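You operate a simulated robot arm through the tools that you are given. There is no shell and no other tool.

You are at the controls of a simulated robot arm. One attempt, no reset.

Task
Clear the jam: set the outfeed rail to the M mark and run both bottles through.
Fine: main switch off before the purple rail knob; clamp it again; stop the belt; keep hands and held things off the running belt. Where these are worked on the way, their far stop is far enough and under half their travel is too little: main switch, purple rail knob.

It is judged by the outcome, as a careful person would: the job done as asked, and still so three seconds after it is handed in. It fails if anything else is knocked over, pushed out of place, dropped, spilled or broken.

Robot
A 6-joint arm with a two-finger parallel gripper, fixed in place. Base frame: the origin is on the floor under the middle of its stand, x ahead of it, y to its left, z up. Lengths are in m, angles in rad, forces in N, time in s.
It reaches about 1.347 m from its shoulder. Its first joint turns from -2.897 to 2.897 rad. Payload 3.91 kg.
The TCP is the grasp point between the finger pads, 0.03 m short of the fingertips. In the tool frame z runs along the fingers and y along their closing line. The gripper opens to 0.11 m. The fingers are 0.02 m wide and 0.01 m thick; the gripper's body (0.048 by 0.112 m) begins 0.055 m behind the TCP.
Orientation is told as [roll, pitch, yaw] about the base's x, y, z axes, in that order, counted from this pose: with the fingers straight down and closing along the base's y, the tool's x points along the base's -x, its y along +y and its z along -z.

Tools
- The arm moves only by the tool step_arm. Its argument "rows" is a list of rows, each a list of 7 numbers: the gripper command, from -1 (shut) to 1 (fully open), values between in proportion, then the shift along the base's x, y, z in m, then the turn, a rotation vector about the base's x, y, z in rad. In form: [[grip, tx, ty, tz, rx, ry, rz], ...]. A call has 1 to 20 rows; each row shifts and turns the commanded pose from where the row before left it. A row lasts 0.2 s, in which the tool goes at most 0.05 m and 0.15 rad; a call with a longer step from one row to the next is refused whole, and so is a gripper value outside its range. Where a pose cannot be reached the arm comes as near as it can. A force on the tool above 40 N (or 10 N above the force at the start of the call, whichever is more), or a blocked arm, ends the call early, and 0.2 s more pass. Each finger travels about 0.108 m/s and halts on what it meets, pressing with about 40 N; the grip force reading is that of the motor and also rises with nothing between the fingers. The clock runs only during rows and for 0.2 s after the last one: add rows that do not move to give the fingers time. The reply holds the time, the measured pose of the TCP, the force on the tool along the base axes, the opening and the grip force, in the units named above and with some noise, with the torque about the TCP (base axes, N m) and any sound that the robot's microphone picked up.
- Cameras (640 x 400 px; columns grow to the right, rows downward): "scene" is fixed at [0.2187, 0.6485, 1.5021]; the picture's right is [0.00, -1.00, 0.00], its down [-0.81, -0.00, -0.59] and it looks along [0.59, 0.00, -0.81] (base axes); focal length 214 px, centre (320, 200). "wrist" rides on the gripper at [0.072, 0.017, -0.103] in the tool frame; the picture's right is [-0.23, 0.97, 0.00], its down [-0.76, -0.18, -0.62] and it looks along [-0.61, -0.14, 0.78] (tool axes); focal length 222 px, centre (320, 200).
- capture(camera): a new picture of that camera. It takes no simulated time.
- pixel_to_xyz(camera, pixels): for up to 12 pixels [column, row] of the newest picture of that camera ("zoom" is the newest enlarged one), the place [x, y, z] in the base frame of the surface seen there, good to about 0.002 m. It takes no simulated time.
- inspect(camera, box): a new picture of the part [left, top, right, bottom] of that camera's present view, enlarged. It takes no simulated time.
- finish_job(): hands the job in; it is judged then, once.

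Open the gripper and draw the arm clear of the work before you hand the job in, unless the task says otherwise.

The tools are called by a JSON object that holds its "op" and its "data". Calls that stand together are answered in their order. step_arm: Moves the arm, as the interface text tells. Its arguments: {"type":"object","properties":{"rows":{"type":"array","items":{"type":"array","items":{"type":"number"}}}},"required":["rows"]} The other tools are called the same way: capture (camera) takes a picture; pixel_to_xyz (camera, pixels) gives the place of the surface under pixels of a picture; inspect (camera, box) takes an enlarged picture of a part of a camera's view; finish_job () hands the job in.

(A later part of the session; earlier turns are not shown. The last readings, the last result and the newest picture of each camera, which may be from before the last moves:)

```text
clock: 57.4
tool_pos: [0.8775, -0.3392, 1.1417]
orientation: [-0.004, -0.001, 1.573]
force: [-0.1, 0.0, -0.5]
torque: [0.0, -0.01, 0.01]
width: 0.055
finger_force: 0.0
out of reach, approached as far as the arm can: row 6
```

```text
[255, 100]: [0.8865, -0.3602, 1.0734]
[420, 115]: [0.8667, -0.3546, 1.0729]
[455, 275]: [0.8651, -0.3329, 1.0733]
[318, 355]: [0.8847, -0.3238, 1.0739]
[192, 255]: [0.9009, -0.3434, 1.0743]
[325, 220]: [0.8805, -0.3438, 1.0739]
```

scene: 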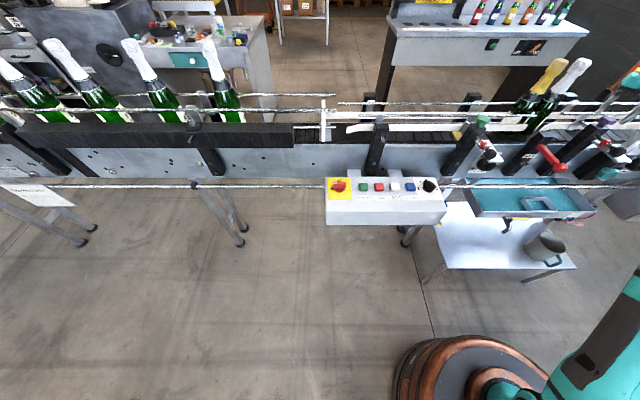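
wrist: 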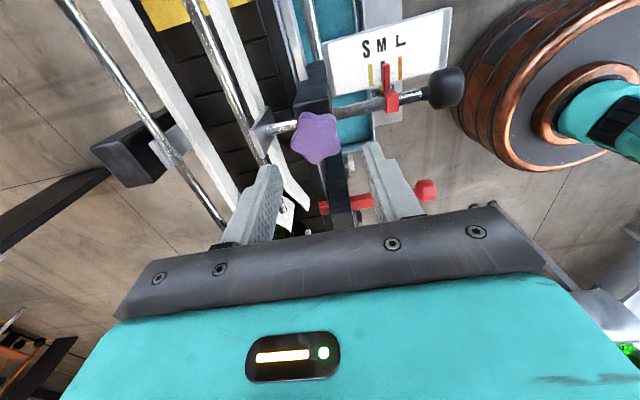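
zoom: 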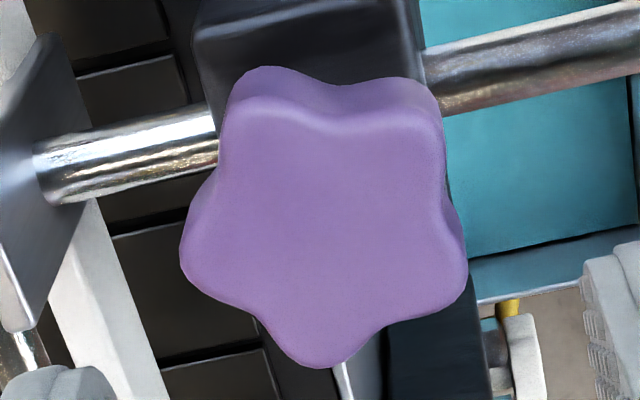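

The lobes now sit at about 0°, 72°, 144°…, i.e. turned 180°. I centre and descend to z 1.083.

{"op": "step_arm", "data": {"rows": [[0, 0.0025, -0.001, -0.015, 0.003, 0, 0], [0, 0, 0, -0.025, 0, 0, 0], [0, 0, 0, -0.018, 0, 0, 0], [0, 0, 0, 0, 0, 0, 0]]}}

{"op": "inspect", "data": {"camera": "wrist", "box": [220, 90, 440, 230]}}

```text
clock: 58.4
tool_pos: [0.8805, -0.3426, 1.0817]
orientation: [-0.002, -0.005, 1.57]
force: [-1.0, 0.5, -0.8]
torque: [-0.02, -0.02, -0.02]
width: 0.0551
finger_force: 0.1
```

```text
2.86 times, centred on (330, 160) of wrist
```

zoom: 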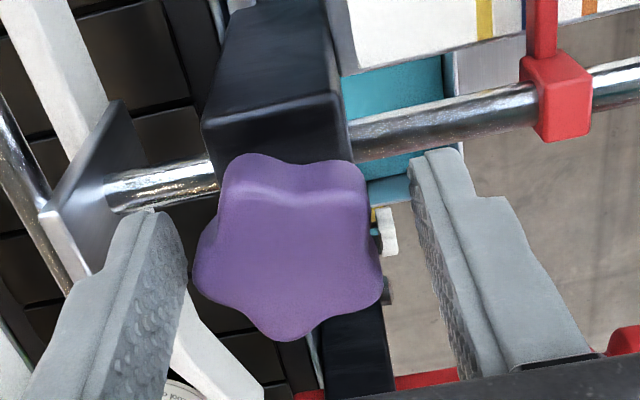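

I nudge to centre and close on the knob.

{"op": "step_arm", "data": {"rows": [[0, 0.001, 0.0015, 0.001, 0, 0.003, 0], [0, 0, 0, 0, 0, 0, 0], [-0.3, 0, 0, 0, 0, 0, 0], [-0.5, 0, 0, 0, 0, 0, 0], [-0.5, 0, 0, 0, 0, 0, 0]]}}

{"op": "inspect", "data": {"camera": "wrist", "box": [220, 90, 440, 230]}}

```text
clock: 59.6
tool_pos: [0.8805, -0.34, 1.0833]
orientation: [0.003, -0.003, 1.57]
force: [-8.2, 1.8, -4.5]
torque: [0.11, 0.15, -0.02]
width: 0.0394
finger_force: 45.1
```

```text
2.86 times, centred on (330, 160) of wrist
```

zoom: 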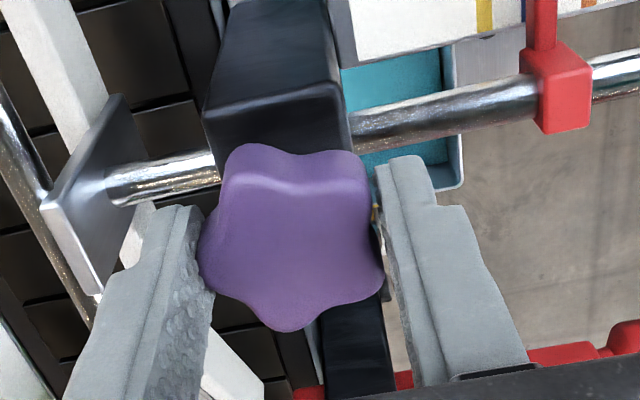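

The grip is good (0.0394). I turn clockwise to clamp, in small steps with load checks.

{"op": "step_arm", "data": {"rows": [[-0.5, -0.0003, 0, -0.0001, 0, 0, -0.08], [-0.5, 0, 0, 0, 0, 0, -0.08], [-0.5, 0, 0, 0, 0, 0, -0.08], [-0.5, 0, 0, 0, 0, 0, -0.08], [-0.5, 0, 0, 0, 0, 0, -0.08], [-0.5, 0, 0, 0, 0, 0, 0]]}}

```text
clock: 61.0
tool_pos: [0.8812, -0.3396, 1.0844]
orientation: [0.002, -0.003, 1.167]
force: [7.4, -14.9, 9.5]
torque: [-1.04, 0.15, 0.03]
width: 0.0395
finger_force: 44.4
```

{"op": "step_arm", "data": {"rows": [[-0.5, 0.0002, -0.0004, 0.0003, 0, 0, -0.08], [-0.5, 0, 0, 0, 0, 0, -0.08], [-0.5, 0, 0, 0, 0, 0, -0.08], [-0.5, 0, 0, 0, 0, 0, -0.08], [-0.5, 0, 0, 0, 0, 0, -0.08], [-0.5, 0, 0, 0, 0, 0, 0]]}}

{"op": "inspect", "data": {"camera": "wrist", "box": [220, 90, 440, 230]}}

```text
clock: 62.6
tool_pos: [0.8816, -0.3397, 1.0851]
orientation: [0.006, -0.001, 0.77]
force: [-10.1, -4.1, -4.5]
torque: [-0.19, -0.87, -0.05]
width: 0.0395
finger_force: 45.4
stopped in row 6: the force on the tool passed its limit at 41 N (the readings are from after the stop); the commanded pose is now the measured one
```

```text
2.86 times, centred on (330, 160) of wrist
```

zoom: 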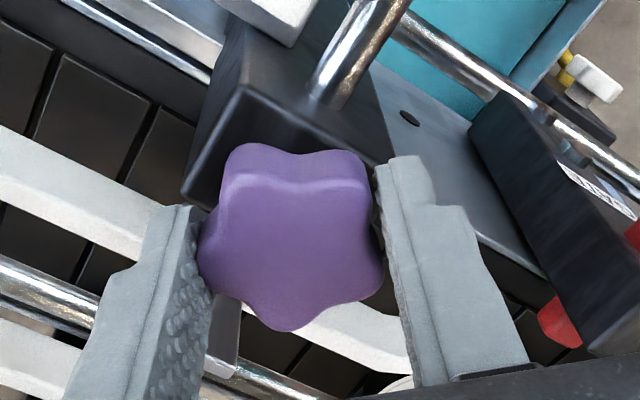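

The knob follows. I correct the small drift (z, tilt) and continue clockwise.

{"op": "step_arm", "data": {"rows": [[-0.5, -0.0005, 0, -0.0008, -0.005, 0, 0], [-0.5, 0, 0, 0, 0, 0, 0]]}}

```text
clock: 63.2
tool_pos: [0.8807, -0.3403, 1.0846]
orientation: [-0.001, 0.003, 0.77]
force: [8.9, -11.7, 12.7]
torque: [0.65, -0.55, -0.03]
width: 0.0397
finger_force: 45.2
```

{"op": "step_arm", "data": {"rows": [[-0.5, 0.0002, -0.0003, 0.0003, 0.001, -0.001, -0.08], [-0.5, 0, 0, 0, 0, 0, -0.08], [-0.5, 0, 0, 0, 0, 0, -0.08], [-0.5, 0, 0, 0, 0, 0, -0.08], [-0.5, 0, 0, 0, 0, 0, 0]]}}

```text
clock: 64.4
tool_pos: [0.882, -0.3398, 1.084]
orientation: [0.0, 0.001, 0.451]
force: [10.9, -8.2, 14.0]
torque: [-0.41, 0.13, -0.02]
width: 0.0395
finger_force: 45.3
```

{"op": "step_arm", "data": {"rows": [[-0.5, 0.0003, -0.0002, 0.0004, 0, 0, -0.08], [-0.5, 0, 0, 0, 0, 0, -0.08], [-0.5, 0, 0, 0, 0, 0, -0.08], [-0.5, 0, 0, 0, 0, 0, -0.08], [-0.5, 0, 0, 0, 0, 0, 0]]}}

```text
clock: 65.6
tool_pos: [0.8805, -0.34, 1.0848]
orientation: [0.002, 0.001, 0.13]
force: [-12.8, 5.8, -11.5]
torque: [0.18, -0.74, 0.0]
width: 0.0395
finger_force: 45.2
```

{"op": "step_arm", "data": {"rows": [[-0.5, -0.0003, 0.0002, -0.0003, 0, 0, -0.08], [-0.5, 0, 0, 0, 0, 0, -0.08], [-0.5, 0, 0, 0, 0, 0, -0.08], [-0.5, 0, 0, 0, 0, 0, -0.08], [-0.5, 0, 0, 0, 0, 0, -0.08], [-0.5, 0, 0, 0, 0, 0, 0]]}}

{"op": "inspect", "data": {"camera": "wrist", "box": [220, 90, 440, 230]}}

{"op": "inspect", "data": {"camera": "scene", "box": [600, 0, 640, 200]}}

```text
clock: 67.0
tool_pos: [0.8813, -0.3399, 1.0844]
orientation: [0.0, -0.001, -0.271]
force: [1.7, 0.7, 4.5]
torque: [-0.26, -1.08, 0.02]
width: 0.0398
finger_force: 45.6
```

```text
2.86 times, centred on (330, 160) of wrist
```

zoom: 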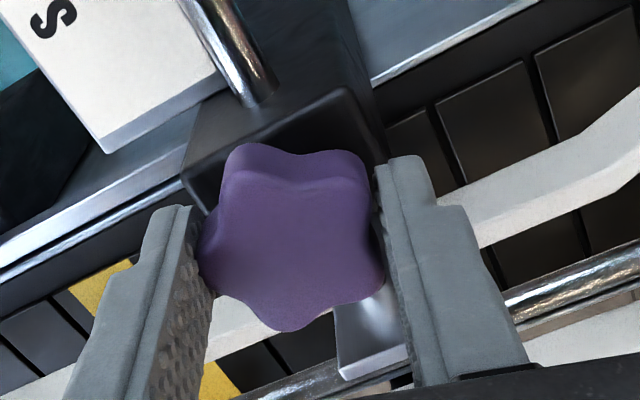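

```text
2.00 times, centred on (620, 100) of scene
```

zoom: 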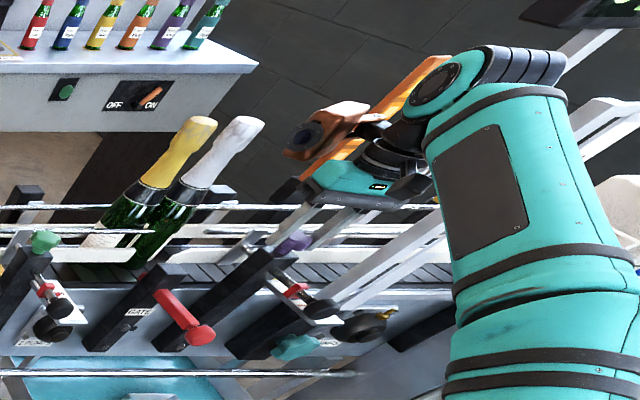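

Clockwise 1.84 rad done, all clear. I continue.

{"op": "step_arm", "data": {"rows": [[-0.5, 0, 0, 0, 0, 0, -0.08], [-0.5, 0, 0, 0, 0, 0, -0.08], [-0.5, 0, 0, 0, 0, 0, -0.08], [-0.5, 0, 0, 0, 0, 0, -0.08], [-0.5, 0, 0, 0, 0, 0, -0.08], [-0.5, 0, 0, 0, 0, 0, 0]]}}

```text
clock: 68.4
tool_pos: [0.8809, -0.341, 1.0842]
orientation: [0.0, 0.0, -0.669]
force: [4.0, -0.2, 5.3]
torque: [-0.34, -0.25, -0.03]
width: 0.0397
finger_force: 45.3
```

{"op": "step_arm", "data": {"rows": [[-0.5, 0, 0, 0, 0, 0, -0.08], [-0.5, 0, 0, 0, 0, 0, -0.08], [-0.5, 0, 0, 0, 0, 0, -0.08], [-0.5, 0, 0, 0, 0, 0, -0.08], [-0.5, 0, 0, 0, 0, 0, -0.08], [-0.5, 0, 0, 0, 0, 0, 0]]}}

{"op": "inspect", "data": {"camera": "wrist", "box": [220, 90, 440, 230]}}

{"op": "inspect", "data": {"camera": "scene", "box": [600, 0, 640, 200]}}

```text
clock: 69.8
tool_pos: [0.881, -0.3395, 1.0842]
orientation: [0.001, -0.003, -1.07]
force: [22.6, -12.8, 23.1]
torque: [-0.21, -0.65, -0.01]
width: 0.0396
finger_force: 45.1
```

```text
2.86 times, centred on (330, 160) of wrist
```

zoom: 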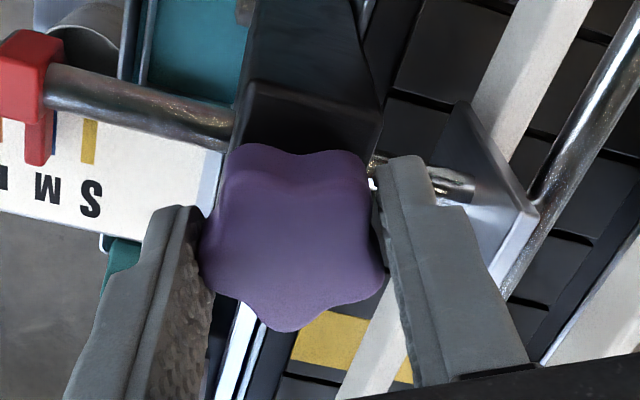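

```text
2.00 times, centred on (620, 100) of scene
```

zoom: 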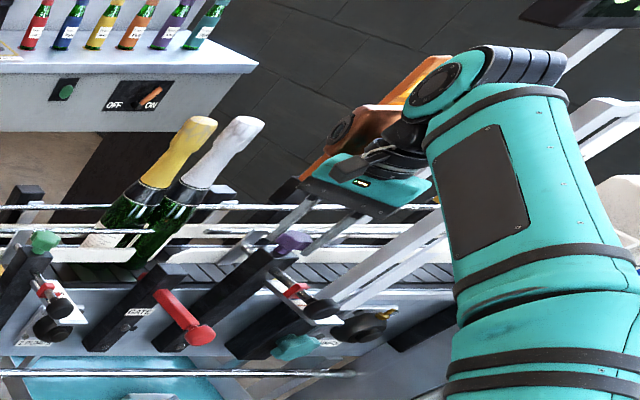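

2.64 rad done. I relieve the load and continue to the clamped stop.

{"op": "step_arm", "data": {"rows": [[-0.5, 0.0005, -0.0003, 0.0005, 0, 0, -0.05], [-0.5, 0, 0, 0, 0, 0, -0.08], [-0.5, 0, 0, 0, 0, 0, -0.08], [-0.5, 0, 0, 0, 0, 0, -0.08], [-0.5, 0, 0, 0, 0, 0, 0]]}}

```text
clock: 71.0
tool_pos: [0.8811, -0.3399, 1.0834]
orientation: [-0.001, 0.0, -1.359]
force: [-12.2, 7.1, -8.3]
torque: [0.15, -0.09, 0.0]
width: 0.0397
finger_force: 45.3
```

{"op": "step_arm", "data": {"rows": [[-0.5, -0.0003, 0.0002, -0.0002, 0, 0, -0.07], [-0.5, 0, 0, 0, 0, 0, -0.07], [-0.5, 0, 0, 0, 0, 0, -0.07], [-0.5, 0, 0, 0, 0, 0, -0.07], [-0.5, 0, 0, 0, 0, 0, 0]]}}

{"op": "inspect", "data": {"camera": "wrist", "box": [220, 90, 440, 230]}}

```text
clock: 72.2
tool_pos: [0.8807, -0.3413, 1.0854]
orientation: [0.001, 0.001, -1.638]
force: [-13.2, 2.8, -8.2]
torque: [-1.01, -0.06, 0.62]
width: 0.0402
finger_force: 45.1
```

```text
2.86 times, centred on (330, 160) of wrist
```

zoom: 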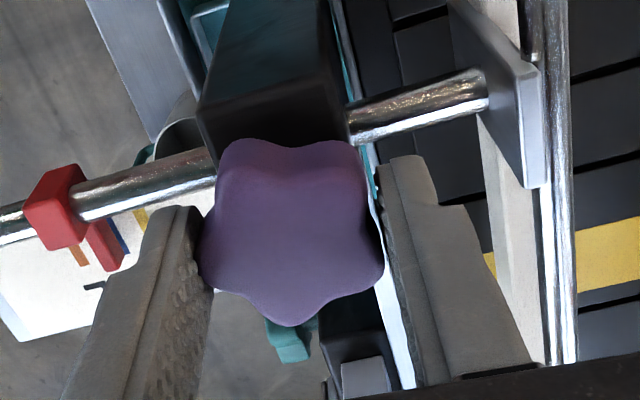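

z torque is +0.62 Nm: the clamp stop is being reached. I turn slightly more to be sure it is tight.

{"op": "step_arm", "data": {"rows": [[-0.5, -0.0003, 0, -0.0002, 0, 0, -0.05], [-0.5, 0, 0, 0, 0, 0, -0.04], [-0.5, 0, 0, 0, 0, 0, 0]]}}

{"op": "inspect", "data": {"camera": "wrist", "box": [220, 90, 440, 230]}}

```text
clock: 73.0
tool_pos: [0.8804, -0.3399, 1.0844]
orientation: [0.001, 0.0, -1.728]
force: [8.3, -2.4, 10.8]
torque: [0.03, -0.16, 1.06]
width: 0.0408
finger_force: 45.4
```

```text
2.86 times, centred on (330, 160) of wrist
```

zoom: 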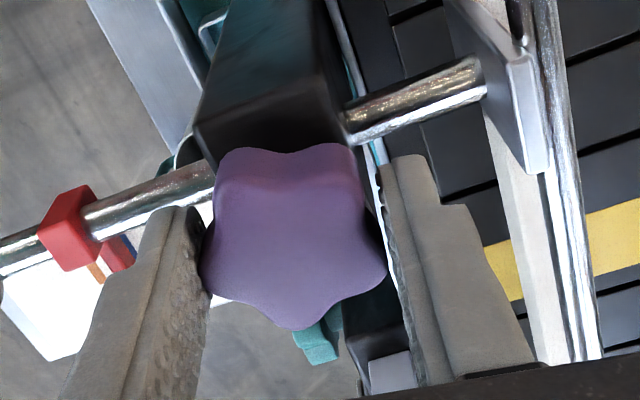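

Torque 1.06 Nm and the fingers begin to slip: clamped at the stop. I open fully around the knob, then turn back and rise.

{"op": "step_arm", "data": {"rows": [[0.1, 0, 0, 0, 0, 0, 0], [0.1, 0, 0, 0, 0, 0, 0], [0.1, 0, 0, 0, 0, 0, 0], [0.1, 0, 0, 0.008, 0, 0, 0.12], [0.1, 0, 0, 0, 0, 0, 0.12], [0.1, 0, 0, 0, 0, 0, 0.12], [0.1, 0, 0, 0, 0, 0, 0.12], [0.1, 0, 0, 0, 0, 0, 0.12], [0.1, 0, 0, 0, 0, 0, 0.12], [0.1, 0, 0, 0, 0, 0, 0.12], [0.1, 0, 0, 0, 0, 0, 0]]}}

{"op": "inspect", "data": {"camera": "wrist", "box": [220, 90, 440, 230]}}

```text
clock: 75.4
tool_pos: [0.8816, -0.3401, 1.0914]
orientation: [-0.001, 0.0, -0.887]
force: [-0.1, -0.2, 0.5]
torque: [0.04, -0.01, -0.02]
width: 0.0605
finger_force: 0.2
```

```text
2.86 times, centred on (330, 160) of wrist
```

zoom: 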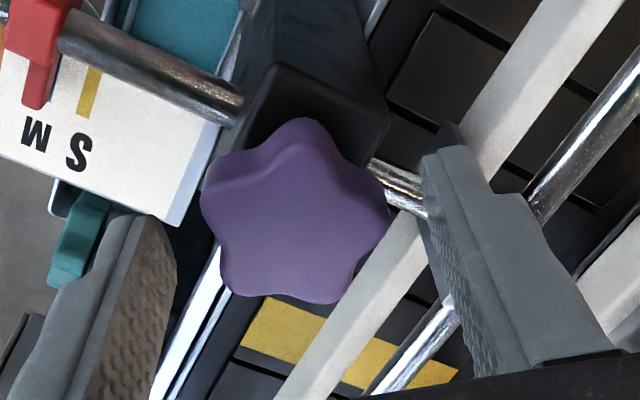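

The knob stands as in its original clamped position. I rise and turn to yaw 0 to check the pointer again from above.

{"op": "step_arm", "data": {"rows": [[0.1, 0, 0, 0.015, 0, 0, 0], [0.1, 0, 0, 0.02, 0, 0, 0], [0.1, 0, 0, 0.016, 0, 0, 0.13], [0.1, 0, 0, 0, 0, 0, 0.13], [0.1, 0, 0, 0, 0, 0, 0.13], [0.1, 0, 0, 0, 0, 0, 0.13], [0.1, -0.006, -0.012, 0, 0, 0, 0.13], [0.1, -0.007, -0.012, 0, 0, 0, 0.13], [0.1, 0, 0, 0, 0, 0, 0.107], [0.1, 0, 0, 0, 0, 0, 0]]}}

{"op": "inspect", "data": {"camera": "wrist", "box": [280, 10, 350, 70]}}

{"op": "capture", "data": {"camera": "wrist"}}

```text
clock: 77.6
tool_pos: [0.8667, -0.3639, 1.1399]
orientation: [0.0, -0.001, 0.003]
force: [-0.5, 0.0, 0.0]
torque: [-0.03, 0.0, 0.01]
width: 0.0604
finger_force: 0.1
out of reach, approached as far as the arm can: row 3
```

```text
6.67 times, centred on (315, 40) of wrist
```

zoom: 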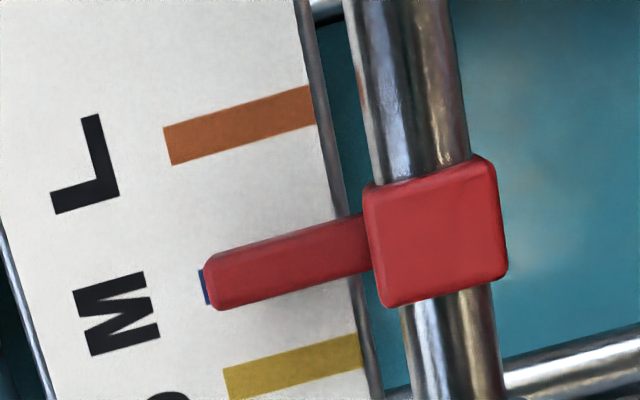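

```text
taken
```

wrist: 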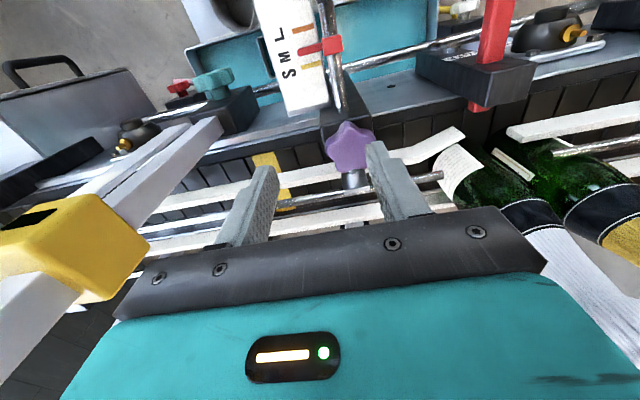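

The pointer still covers M after clamping. I check the lane geometry around the bottles before running the belt.

{"op": "inspect", "data": {"camera": "wrist", "box": [390, 90, 640, 280]}}

{"op": "pixel_to_xyz", "data": {"camera": "wrist", "pixels": [[410, 153], [440, 142], [460, 131], [515, 130], [570, 125], [630, 115], [570, 133], [463, 160], [520, 160], [475, 106], [430, 175], [580, 147]]}}

{"op": "inspect", "data": {"camera": "scene", "box": [480, 60, 600, 150]}}

```text
2.11 times, centred on (515, 185) of wrist
```

zoom: 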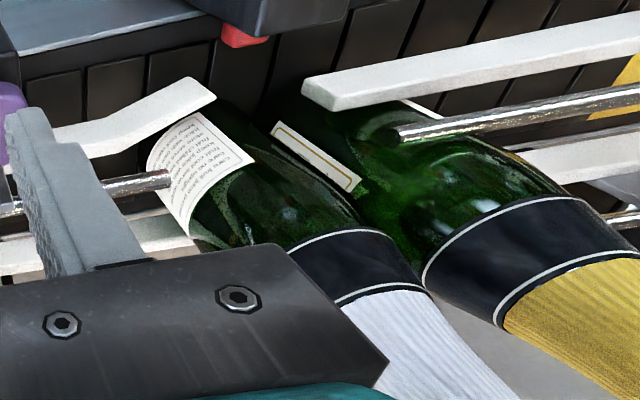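

```text
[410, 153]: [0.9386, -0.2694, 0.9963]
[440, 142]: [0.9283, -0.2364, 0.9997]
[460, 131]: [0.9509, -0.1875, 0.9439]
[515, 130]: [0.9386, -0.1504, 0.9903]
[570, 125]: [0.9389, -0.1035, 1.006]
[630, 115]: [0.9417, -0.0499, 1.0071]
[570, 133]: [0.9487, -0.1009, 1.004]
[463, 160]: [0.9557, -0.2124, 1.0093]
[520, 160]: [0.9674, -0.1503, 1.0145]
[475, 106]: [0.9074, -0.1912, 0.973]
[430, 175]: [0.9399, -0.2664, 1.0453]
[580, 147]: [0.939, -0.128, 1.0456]
```

```text
4.44 times, centred on (540, 105) of scene
```

zoom: 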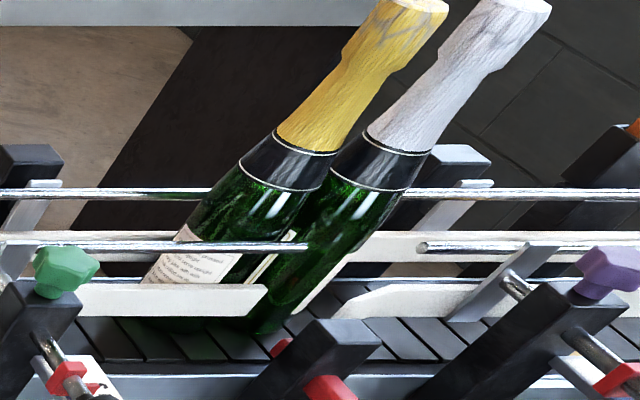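

The outfeed rail inner face (x≈0.939) now lines up with the infeed rail. I withdraw from the knob and travel towards the control box, turning the tool to +90° for the main switch.

{"op": "step_arm", "data": {"rows": [[0, -0.043, 0.012, 0, 0, 0, 0], [0, -0.043, 0.012, 0, 0, 0, 0], [0, -0.043, 0.012, 0, 0, 0, 0], [0, -0.043, 0.012, 0, 0, 0, 0], [0, -0.043, 0.012, 0, 0, 0, 0], [0, 0, 0.048, 0, 0, 0, 0], [0, 0, 0.048, 0, 0, 0, 0], [0, 0, 0.048, 0, 0, 0, 0.12], [0, 0, 0.048, 0, 0, 0, 0.12], [0, 0, 0.048, 0, 0, 0, 0.12], [0, 0, 0.048, 0, 0, 0, 0.12], [0, 0, 0.048, 0, 0, 0, 0.12], [0, 0, 0.048, 0, 0, 0, 0.12], [0, 0, 0.048, 0, 0, 0, 0.12], [0, 0, 0.048, 0, 0, 0, 0.12], [0, 0, 0.048, 0, 0, 0, 0.12], [0, 0, 0.048, 0, 0, 0, 0.12], [0, 0, 0.048, 0, 0, 0, 0.12], [0, 0, 0.048, 0, 0, 0, 0.12], [0, 0, 0, 0, 0, 0, 0]]}}

{"op": "capture", "data": {"camera": "scene"}}

```text
clock: 81.8
tool_pos: [0.65, 0.3671, 1.1386]
orientation: [-0.001, 0.001, 1.442]
force: [-0.5, -0.6, 0.2]
torque: [0.0, 0.01, -0.01]
width: 0.055
finger_force: 0.0
```

```text
taken
```

scene: 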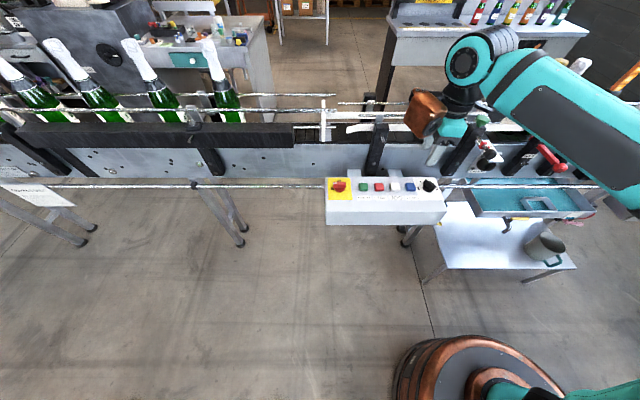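

All clear. I continue to a point above the main switch.

{"op": "step_arm", "data": {"rows": [[0, 0.0152, 0.0345, -0.0231, 0, 0, 0.0215], [0, 0.0152, 0.0345, -0.0231, 0, 0, 0.0215], [0, 0.0152, 0.0345, -0.0231, 0, 0, 0.0215], [0, 0.0152, 0.0345, -0.0231, 0, 0, 0.0215], [0, 0.0152, 0.0345, -0.0231, 0, 0, 0.0215], [0, 0.0152, 0.0345, -0.0231, 0, 0, 0.0215], [0, 0, 0, 0, 0, 0, 0]]}}

{"op": "capture", "data": {"camera": "wrist"}}

```text
clock: 83.4
tool_pos: [0.7419, 0.5769, 0.9997]
orientation: [0.0, 0.0, 1.571]
force: [-0.3, 0.8, 0.7]
torque: [0.0, -0.01, -0.02]
width: 0.0549
finger_force: 0.1
```

```text
taken
```

wrist: 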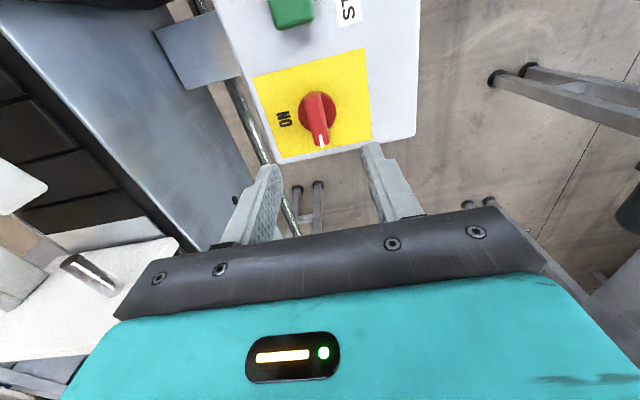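

The bar points to +y as expected. I descend and narrow the fingers around it.

{"op": "step_arm", "data": {"rows": [[0, 0, -0.0025, -0.04, 0, 0, 0], [0, 0, 0, -0.04, 0, 0, 0], [0, 0, 0, -0.015, 0, 0, 0], [0, 0, 0, 0, 0, 0, 0], [-0.4, 0, 0, 0, 0, 0, 0], [-0.62, 0, 0, 0, 0, 0, 0], [-0.62, 0, 0, 0, 0, 0, 0]]}}

{"op": "inspect", "data": {"camera": "wrist", "box": [220, 90, 440, 230]}}

```text
clock: 85.0
tool_pos: [0.7409, 0.5738, 0.9055]
orientation: [-0.001, 0.001, 1.57]
force: [3.1, 0.8, -1.6]
torque: [0.04, -0.09, -0.01]
width: 0.0225
finger_force: 1.7
```

```text
2.86 times, centred on (330, 160) of wrist
```

zoom: 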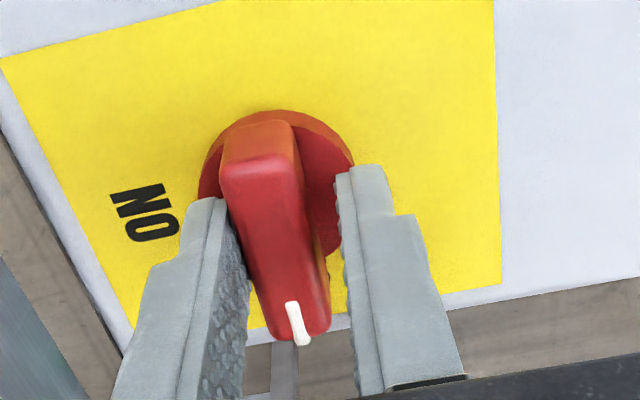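

The bar sits closer to the left finger (+x side); I shift +1.8 mm in x to centre it, then turn clockwise to ON.

{"op": "step_arm", "data": {"rows": [[-0.62, 0.0018, 0, 0, 0, 0, 0], [-0.62, 0, 0, 0, 0, 0, 0], [-0.62, 0, 0, 0, 0, 0, -0.13], [-0.62, 0, 0, 0, 0, 0, -0.13], [-0.62, 0, 0, 0, 0, 0, -0.13], [-0.62, 0, 0, 0, 0, 0, -0.13], [-0.62, 0, 0, 0, 0, 0, -0.13], [-0.62, 0, 0, 0, 0, 0, -0.13], [-0.62, 0, 0, 0, 0, 0, 0]]}}

{"op": "inspect", "data": {"camera": "wrist", "box": [220, 90, 440, 230]}}

```text
clock: 87.0
tool_pos: [0.744, 0.5726, 0.9061]
orientation: [-0.001, -0.001, 0.785]
force: [0.5, 0.1, -0.3]
torque: [0.0, -0.03, -0.02]
width: 0.0215
finger_force: 0.7
```

```text
2.86 times, centred on (330, 160) of wrist
```

zoom: 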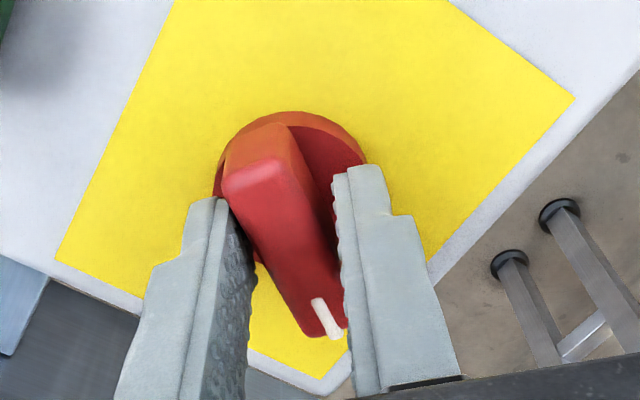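

The bar follows clockwise. I continue through to ON and a little past to reach the stop.

{"op": "step_arm", "data": {"rows": [[-0.62, 0, 0, 0, 0, 0, -0.13], [-0.62, 0, 0, 0, 0, 0, -0.13], [-0.62, 0, 0, 0, 0, 0, -0.13], [-0.62, 0, 0, 0, 0, 0, -0.13], [-0.62, 0, 0, 0, 0, 0, -0.13], [-0.62, 0, 0, 0, 0, 0, -0.13], [-0.62, 0, 0, 0, 0, 0, -0.1], [-0.62, 0, 0, 0, 0, 0, -0.1], [-0.62, 0, 0, 0, 0, 0, 0]]}}

{"op": "inspect", "data": {"camera": "wrist", "box": [220, 90, 440, 230]}}

```text
clock: 89.0
tool_pos: [0.7431, 0.5749, 0.9072]
orientation: [0.0, -0.001, -0.191]
force: [-1.5, 2.4, 0.0]
torque: [0.01, 0.05, 0.05]
width: 0.0221
finger_force: 0.5
```

```text
2.86 times, centred on (330, 160) of wrist
```

zoom: 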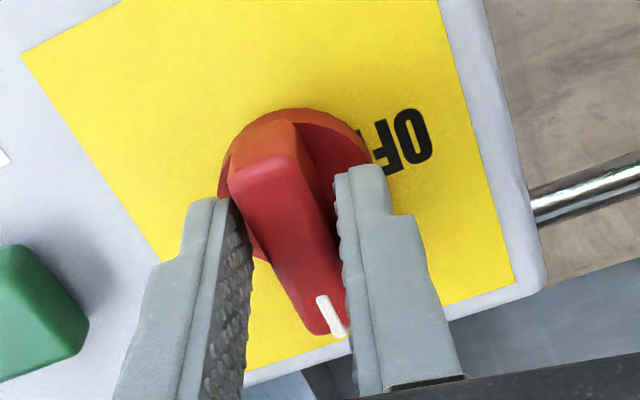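

The bar looks parallel to the label's sides, i.e. near ON. I turn a little more to confirm the stop.

{"op": "step_arm", "data": {"rows": [[-0.62, 0, 0, 0, 0, 0, -0.1], [-0.62, 0, 0, 0, 0, 0, -0.05], [-0.62, 0, 0, 0, 0, 0, 0]]}}

{"op": "inspect", "data": {"camera": "wrist", "box": [220, 90, 440, 230]}}

```text
clock: 89.8
tool_pos: [0.743, 0.5742, 0.9054]
orientation: [0.001, -0.001, -0.342]
force: [-2.4, 8.7, -1.3]
torque: [0.19, 0.02, 0.88]
width: 0.0234
finger_force: 45.1
```

```text
2.86 times, centred on (330, 160) of wrist
```

zoom: 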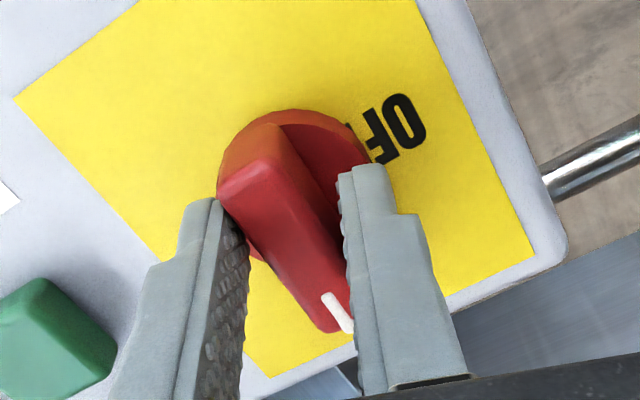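

Torque 0.88 Nm: the ON stop is reached. I turn back a bit, open and rise.

{"op": "step_arm", "data": {"rows": [[-0.5, 0, 0, 0, 0, 0, 0.12], [-0.2, 0, 0, 0, 0, 0, 0.12], [0, 0, 0, 0, 0, 0, 0.1], [0, 0, 0, 0, 0, 0, 0], [0, 0, 0, 0.03, 0, 0, 0], [0, 0, 0, 0.05, 0, 0, 0], [0, 0, 0, 0.05, 0, 0, 0], [0, 0, 0, 0, 0, 0, 0]]}}

{"op": "inspect", "data": {"camera": "scene", "box": [310, 160, 460, 240]}}

{"op": "capture", "data": {"camera": "wrist"}}

```text
clock: 91.6
tool_pos: [0.7428, 0.5746, 1.0354]
orientation: [-0.003, 0.001, 0.0]
force: [0.2, 0.4, -0.1]
torque: [-0.01, 0.01, 0.0]
width: 0.0551
finger_force: 0.1
```

```text
4.27 times, centred on (385, 200) of scene
```

zoom: 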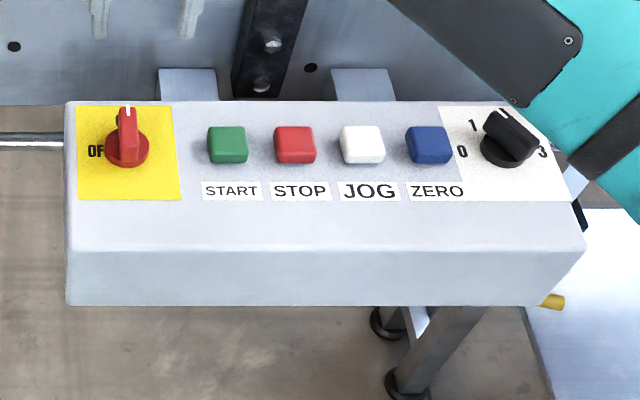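

```text
taken
```

wrist: 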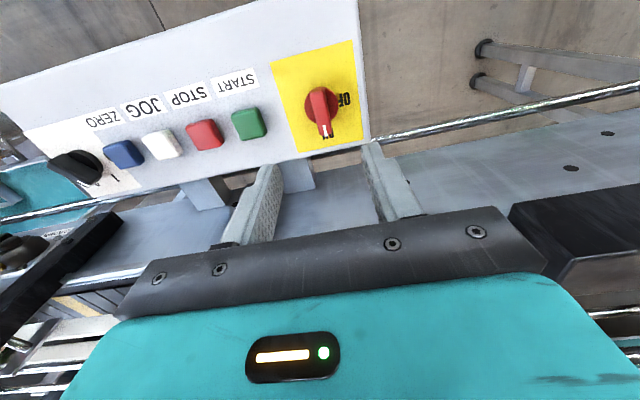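

Main switch is ON again. Before starting, I look at the outfeed end to know where the bottles will go.

{"op": "inspect", "data": {"camera": "scene", "box": [600, 0, 640, 200]}}

{"op": "inspect", "data": {"camera": "scene", "box": [620, 40, 640, 180]}}

{"op": "inspect", "data": {"camera": "wrist", "box": [30, 130, 150, 210]}}

```text
2.00 times, centred on (620, 100) of scene
```

zoom: 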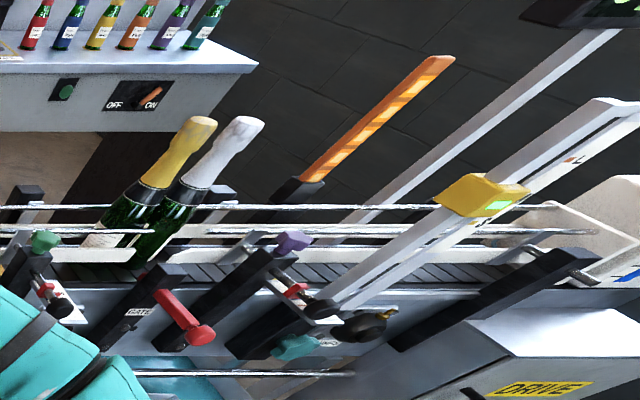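

```text
2.86 times, centred on (630, 110) of scene
```

zoom: 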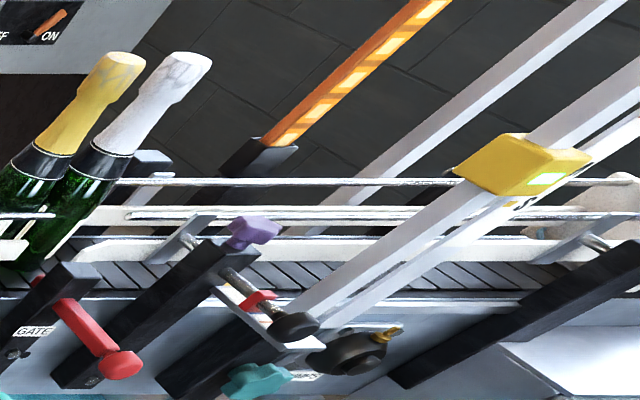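

```text
5.00 times, centred on (90, 170) of wrist
```

zoom: 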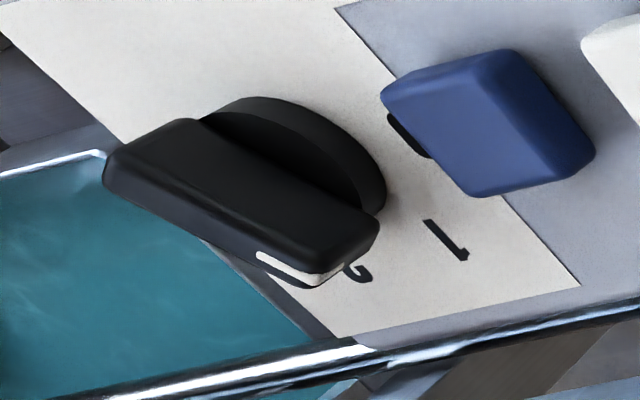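

The selector stands at 2 and the way out is free. I shut the gripper, turn the tool so its housing stays away from the belt, and go above START (0.738,0.484).

{"op": "step_arm", "data": {"rows": [[-1, -0.0004, -0.0082, -0.004, 0, 0, 0.1428], [-1, -0.0004, -0.0082, -0.004, 0, 0, 0.1428], [-1, -0.0004, -0.0082, -0.004, 0, 0, 0.1428], [-1, -0.0004, -0.0082, -0.006, 0, 0, 0.1428], [-1, -0.0004, -0.0082, -0.006, 0, 0, 0.1428], [-1, -0.0004, -0.0082, -0.01, 0, 0, 0.1428], [-1, -0.0004, -0.0082, -0.01, 0, 0, 0.1428], [-1, -0.0004, -0.0082, -0.01, 0, 0, 0.1428], [-1, -0.0004, -0.0082, -0.01, 0, 0, 0.1428], [-1, -0.0004, -0.0082, -0.01, 0, 0, 0.1428], [-1, -0.0004, -0.0082, -0.01, 0, 0, 0.1428], [-1, 0, 0, 0, 0, 0, 0]]}}

{"op": "capture", "data": {"camera": "wrist"}}

{"op": "inspect", "data": {"camera": "scene", "box": [320, 120, 440, 210]}}

```text
clock: 94.2
tool_pos: [0.7402, 0.4832, 0.9513]
orientation: [-0.001, 0.0, 1.571]
force: [0.6, 0.0, -0.7]
torque: [-0.01, 0.01, -0.05]
width: 0.0001
finger_force: 37.3
```

```text
taken
```

wrist: 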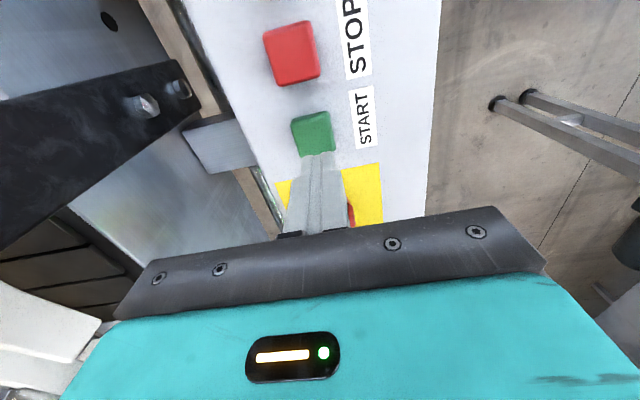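

```text
4.44 times, centred on (380, 165) of scene
```

zoom: 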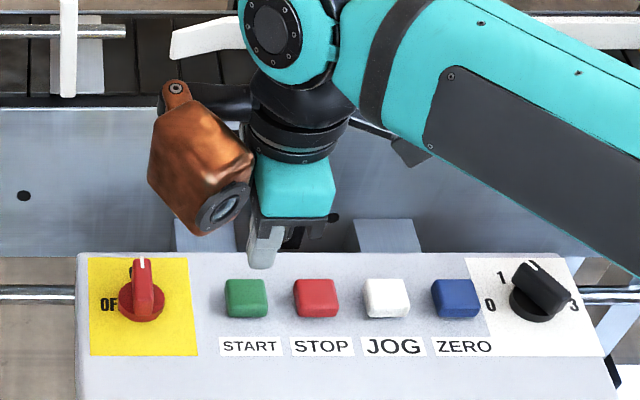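

I check the exact button positions from this view.

{"op": "pixel_to_xyz", "data": {"camera": "wrist", "pixels": [[313, 120], [300, 120], [326, 120], [313, 145], [290, 50], [270, 40], [312, 40], [290, 75], [290, 28]]}}

{"op": "pixel_to_xyz", "data": {"camera": "zoom", "pixels": [[246, 292], [228, 292], [264, 292], [246, 283], [315, 292], [315, 284], [246, 308]]}}

```text
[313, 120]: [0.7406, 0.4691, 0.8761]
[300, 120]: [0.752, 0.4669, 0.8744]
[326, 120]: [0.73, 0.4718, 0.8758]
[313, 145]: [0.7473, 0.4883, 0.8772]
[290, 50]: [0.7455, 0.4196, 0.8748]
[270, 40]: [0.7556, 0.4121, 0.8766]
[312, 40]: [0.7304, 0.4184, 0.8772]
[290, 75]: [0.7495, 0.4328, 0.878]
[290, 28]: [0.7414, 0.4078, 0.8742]
```

```text
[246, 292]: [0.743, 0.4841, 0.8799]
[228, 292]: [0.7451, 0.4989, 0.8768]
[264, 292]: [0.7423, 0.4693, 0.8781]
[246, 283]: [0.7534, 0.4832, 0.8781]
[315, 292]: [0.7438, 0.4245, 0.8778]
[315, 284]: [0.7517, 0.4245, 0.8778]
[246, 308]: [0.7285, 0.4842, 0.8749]
```

START centre ≈(0.741,0.483), top z 0.877; the closed tip is above it. I press it, then lift.

{"op": "step_arm", "data": {"rows": [[-1, 0.0005, 0, -0.025, 0, 0, 0], [-1, 0, 0, -0.015, 0, 0, 0], [-1, 0, 0, -0.005, 0, 0, 0], [-1, 0, 0, -0.003, 0, 0, 0]]}}

{"op": "inspect", "data": {"camera": "scene", "box": [600, 0, 640, 200]}}

```text
clock: 95.2
tool_pos: [0.7385, 0.4835, 0.904]
orientation: [0.001, -0.002, 1.57]
force: [0.6, 0.4, 1.0]
torque: [-0.01, 0.01, -0.01]
width: 0.0001
finger_force: 37.8
```

```text
2.00 times, centred on (620, 100) of scene
```

zoom: 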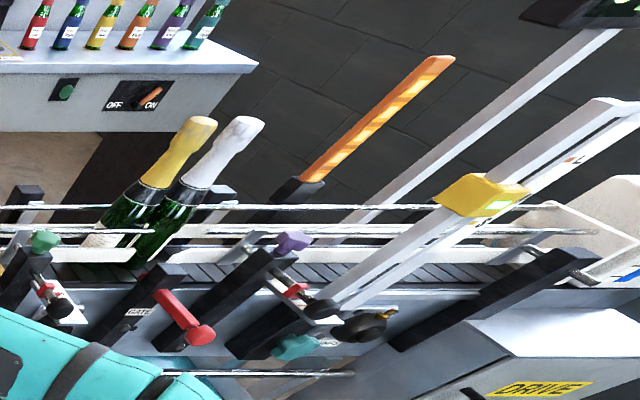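

No clear contact force yet (1 N). I press a few mm further.

{"op": "step_arm", "data": {"rows": [[-1, 0, 0, -0.002, 0, 0, 0], [-1, 0, 0, -0.002, 0, 0, 0]]}}

{"op": "inspect", "data": {"camera": "scene", "box": [600, 0, 640, 200]}}

```text
clock: 95.8
tool_pos: [0.7397, 0.4831, 0.9004]
orientation: [0.0, 0.0, 1.571]
force: [-0.8, 2.0, 6.0]
torque: [0.07, 0.03, 0.0]
width: 0.0003
finger_force: 37.0
heard: click
```

```text
2.00 times, centred on (620, 100) of scene
```

zoom: 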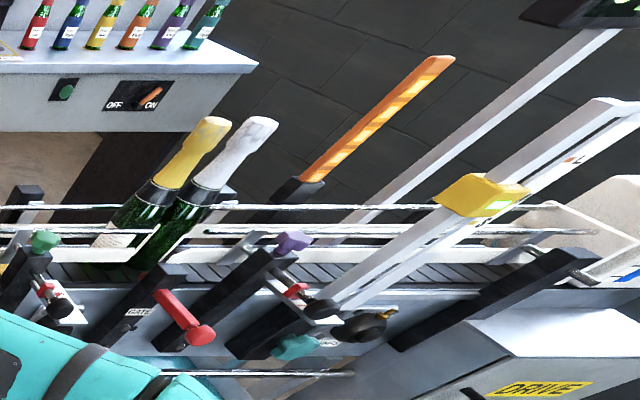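

A click was heard and the bottles have begun to move. I lift and hover over STOP.

{"op": "step_arm", "data": {"rows": [[-1, 0, 0, 0.018, 0, 0, 0], [-1, 0.001, -0.03, 0.004, 0, 0, 0], [-1, 0.001, -0.03, 0, 0, 0, 0]]}}

{"op": "inspect", "data": {"camera": "scene", "box": [600, 0, 640, 200]}}

{"op": "capture", "data": {"camera": "scene"}}

```text
clock: 96.6
tool_pos: [0.7405, 0.4231, 0.9222]
orientation: [-0.001, 0.001, 1.571]
force: [-0.1, -0.8, -0.8]
torque: [-0.08, 0.02, 0.0]
width: 0.0
finger_force: 37.3
```

```text
2.00 times, centred on (620, 100) of scene
```

zoom: 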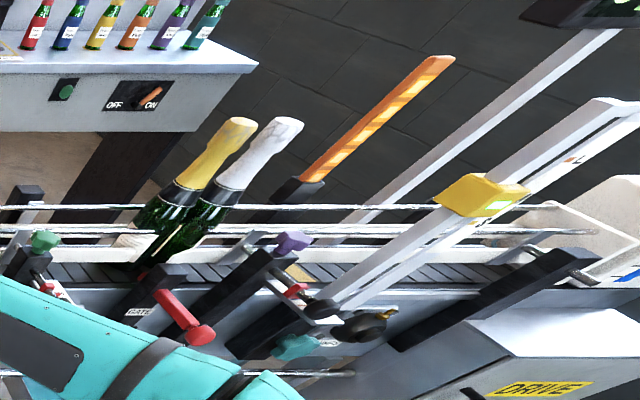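

```text
taken
```

scene: 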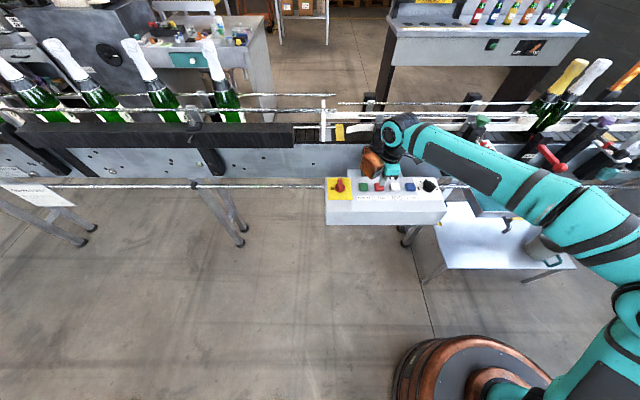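

Both bottles advance at about 0.06 m/s; the upstream ones stand still. I wait over STOP without moving.

{"op": "step_arm", "data": {"rows": [[-1, 0, 0, 0, 0, 0, 0], [-1, 0, 0, 0, 0, 0, 0], [-1, 0, 0, 0, 0, 0, 0], [-1, 0, 0, 0, 0, 0, 0], [-1, 0, 0, 0, 0, 0, 0], [-1, 0, 0, 0, 0, 0, 0], [-1, 0, 0, 0, 0, 0, 0], [-1, 0, 0, 0, 0, 0, 0]]}}

{"op": "inspect", "data": {"camera": "scene", "box": [600, 0, 640, 200]}}

```text
clock: 98.4
tool_pos: [0.7406, 0.423, 0.9229]
orientation: [0.0, 0.0, 1.569]
force: [0.2, 0.2, -0.1]
torque: [0.01, 0.03, -0.03]
width: 0.0001
finger_force: 37.5
```

```text
2.00 times, centred on (620, 100) of scene
```

zoom: 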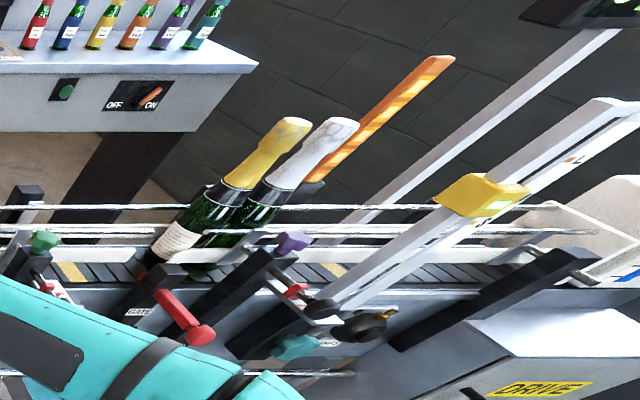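

Both bottles pass the outfeed rail. I keep waiting.

{"op": "step_arm", "data": {"rows": [[-1, 0, 0, 0, 0, 0, 0], [-1, 0, 0, 0, 0, 0, 0], [-1, 0, 0, 0, 0, 0, 0], [-1, 0, 0, 0, 0, 0, 0], [-1, 0, 0, 0, 0, 0, 0], [-1, 0, 0, 0, 0, 0, 0], [-1, 0, 0, 0, 0, 0, 0], [-1, 0, 0, 0, 0, 0, 0], [-1, 0, 0, 0, 0, 0, 0]]}}

{"op": "inspect", "data": {"camera": "scene", "box": [600, 0, 640, 200]}}

{"op": "capture", "data": {"camera": "scene"}}

```text
clock: 100.4
tool_pos: [0.7405, 0.4224, 0.9225]
orientation: [0.0, 0.0, 1.57]
force: [0.1, -0.8, -0.2]
torque: [0.05, 0.03, -0.01]
width: 0.0
finger_force: 37.4
```

```text
2.00 times, centred on (620, 100) of scene
```

zoom: 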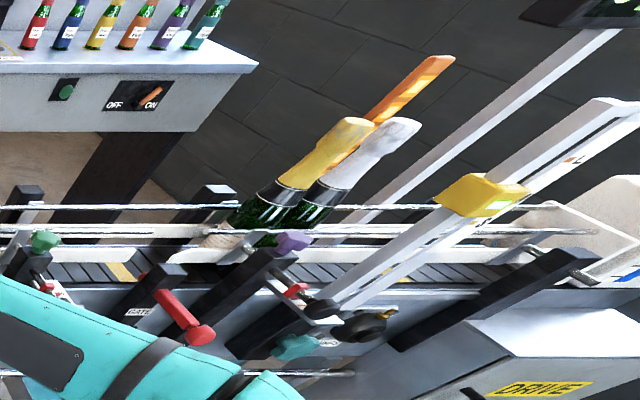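

```text
taken
```

scene: 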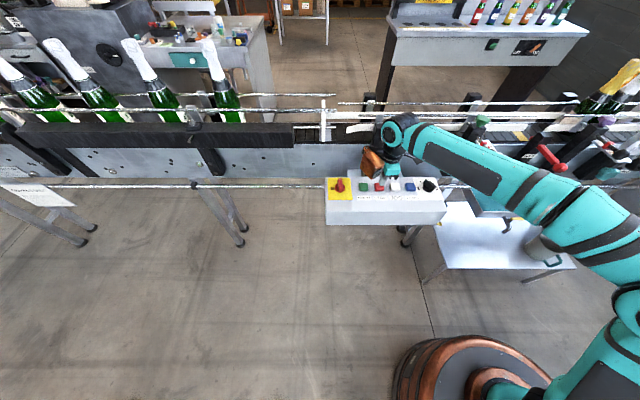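

The white-capped bottle is at about y −0.44, the yellow at −0.37. I measure the lane's end before letting them run on.

{"op": "inspect", "data": {"camera": "scene", "box": [636, 40, 640, 180]}}

{"op": "pixel_to_xyz", "data": {"camera": "zoom", "pixels": [[300, 200], [400, 240], [420, 255], [440, 240], [480, 240], [500, 250], [520, 230], [540, 240], [560, 240], [500, 220], [580, 260], [460, 270]]}}

```text
2.86 times, centred on (638, 110) of scene
```

zoom: 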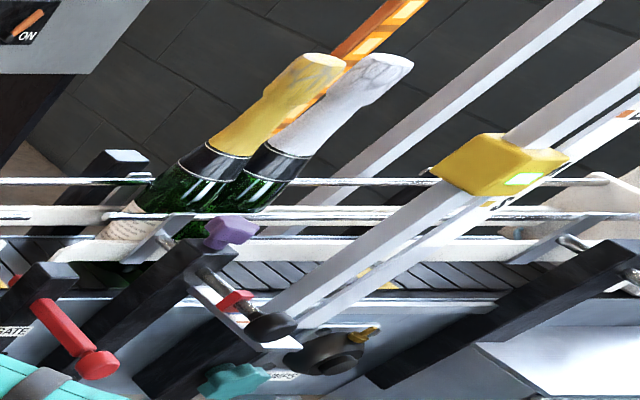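

```text
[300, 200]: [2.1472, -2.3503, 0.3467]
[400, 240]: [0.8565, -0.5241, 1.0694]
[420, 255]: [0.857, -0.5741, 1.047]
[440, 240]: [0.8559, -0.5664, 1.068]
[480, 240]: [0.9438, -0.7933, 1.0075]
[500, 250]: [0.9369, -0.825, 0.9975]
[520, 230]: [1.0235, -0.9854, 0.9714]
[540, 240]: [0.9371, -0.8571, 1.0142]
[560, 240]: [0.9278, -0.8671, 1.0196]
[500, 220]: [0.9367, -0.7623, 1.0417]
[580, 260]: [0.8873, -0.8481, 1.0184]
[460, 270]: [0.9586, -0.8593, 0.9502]
```

{"op": "inspect", "data": {"camera": "scene", "box": [638, 60, 640, 160]}}

{"op": "inspect", "data": {"camera": "scene", "box": [639, 0, 640, 260]}}

```text
4.00 times, centred on (639, 110) of scene
```

zoom: 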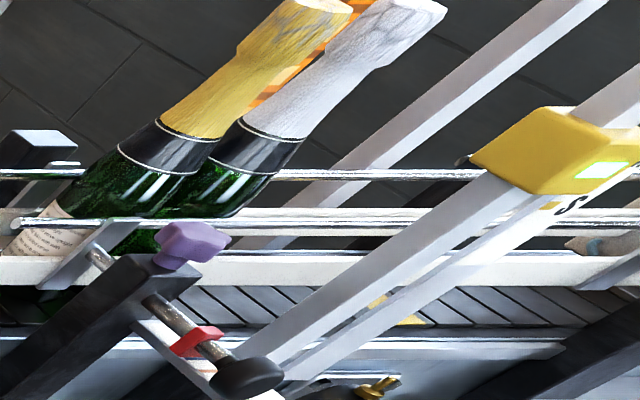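

```text
1.54 times, centred on (640, 130) of scene
```

zoom: 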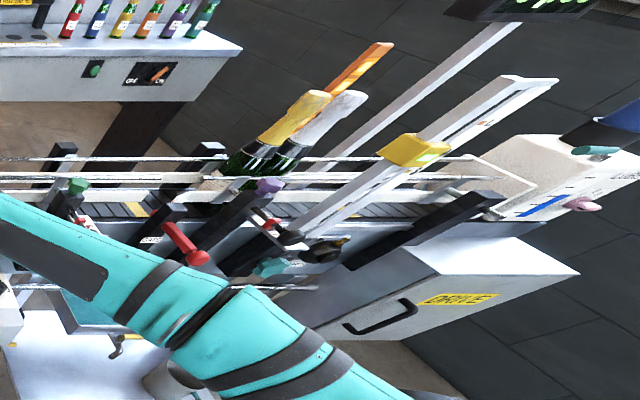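

{"op": "pixel_to_xyz", "data": {"camera": "zoom", "pixels": [[470, 165], [520, 185], [500, 205], [490, 180], [460, 180], [430, 195], [400, 210], [510, 195], [480, 175], [450, 190], [455, 158], [495, 180]]}}

```text
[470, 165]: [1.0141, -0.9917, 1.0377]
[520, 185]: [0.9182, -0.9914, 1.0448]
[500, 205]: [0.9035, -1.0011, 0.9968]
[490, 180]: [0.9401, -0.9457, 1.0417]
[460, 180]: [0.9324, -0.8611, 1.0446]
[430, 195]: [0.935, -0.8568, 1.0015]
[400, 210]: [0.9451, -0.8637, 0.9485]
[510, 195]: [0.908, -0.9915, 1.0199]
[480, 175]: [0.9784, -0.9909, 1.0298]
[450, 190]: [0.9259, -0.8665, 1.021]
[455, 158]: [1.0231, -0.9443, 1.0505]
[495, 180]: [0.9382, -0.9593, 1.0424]
```

An end stop plate stands across the lane at y≈−0.991, so the bottles can safely run on to it. I keep waiting, watching.

{"op": "step_arm", "data": {"rows": [[-1, 0, 0, 0, 0, 0, 0], [-1, 0, 0, 0, 0, 0, 0], [-1, 0, 0, 0, 0, 0, 0], [-1, 0, 0, 0, 0, 0, 0], [-1, 0, 0, 0, 0, 0, 0], [-1, 0, 0, 0, 0, 0, 0], [-1, 0, 0, 0, 0, 0, 0], [-1, 0, 0, 0, 0, 0, 0], [-1, 0, 0, 0, 0, 0, 0], [-1, 0, 0, 0, 0, 0, 0], [-1, 0, 0, 0, 0, 0, 0], [-1, 0, 0, 0, 0, 0, 0]]}}

{"op": "inspect", "data": {"camera": "scene", "box": [639, 0, 640, 200]}}

{"op": "capture", "data": {"camera": "scene"}}

```text
clock: 103.0
tool_pos: [0.7397, 0.4237, 0.9223]
orientation: [0.0, 0.0, 1.572]
force: [-0.4, 0.2, -0.9]
torque: [0.01, 0.01, 0.0]
width: 0.0
finger_force: 38.1
```

```text
2.00 times, centred on (640, 100) of scene
```

zoom: 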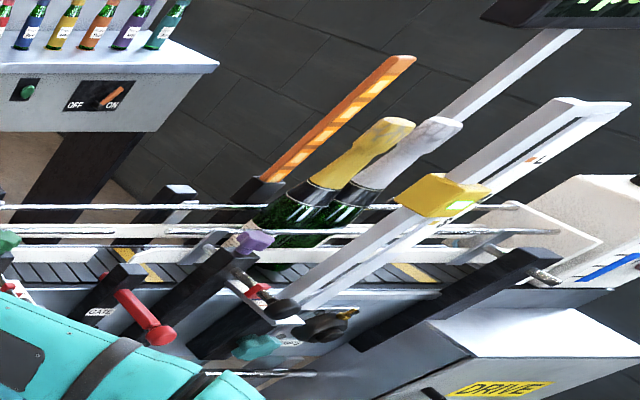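

```text
taken
```

scene: 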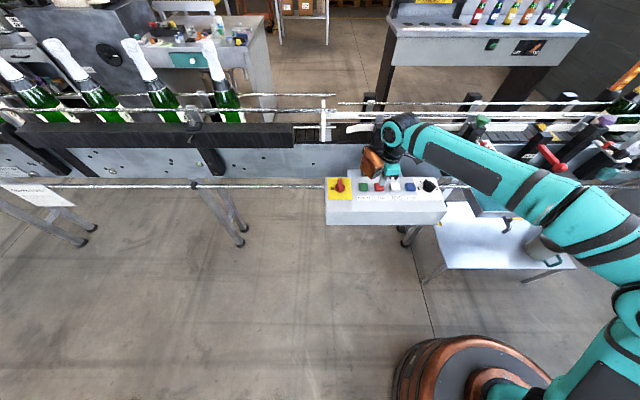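

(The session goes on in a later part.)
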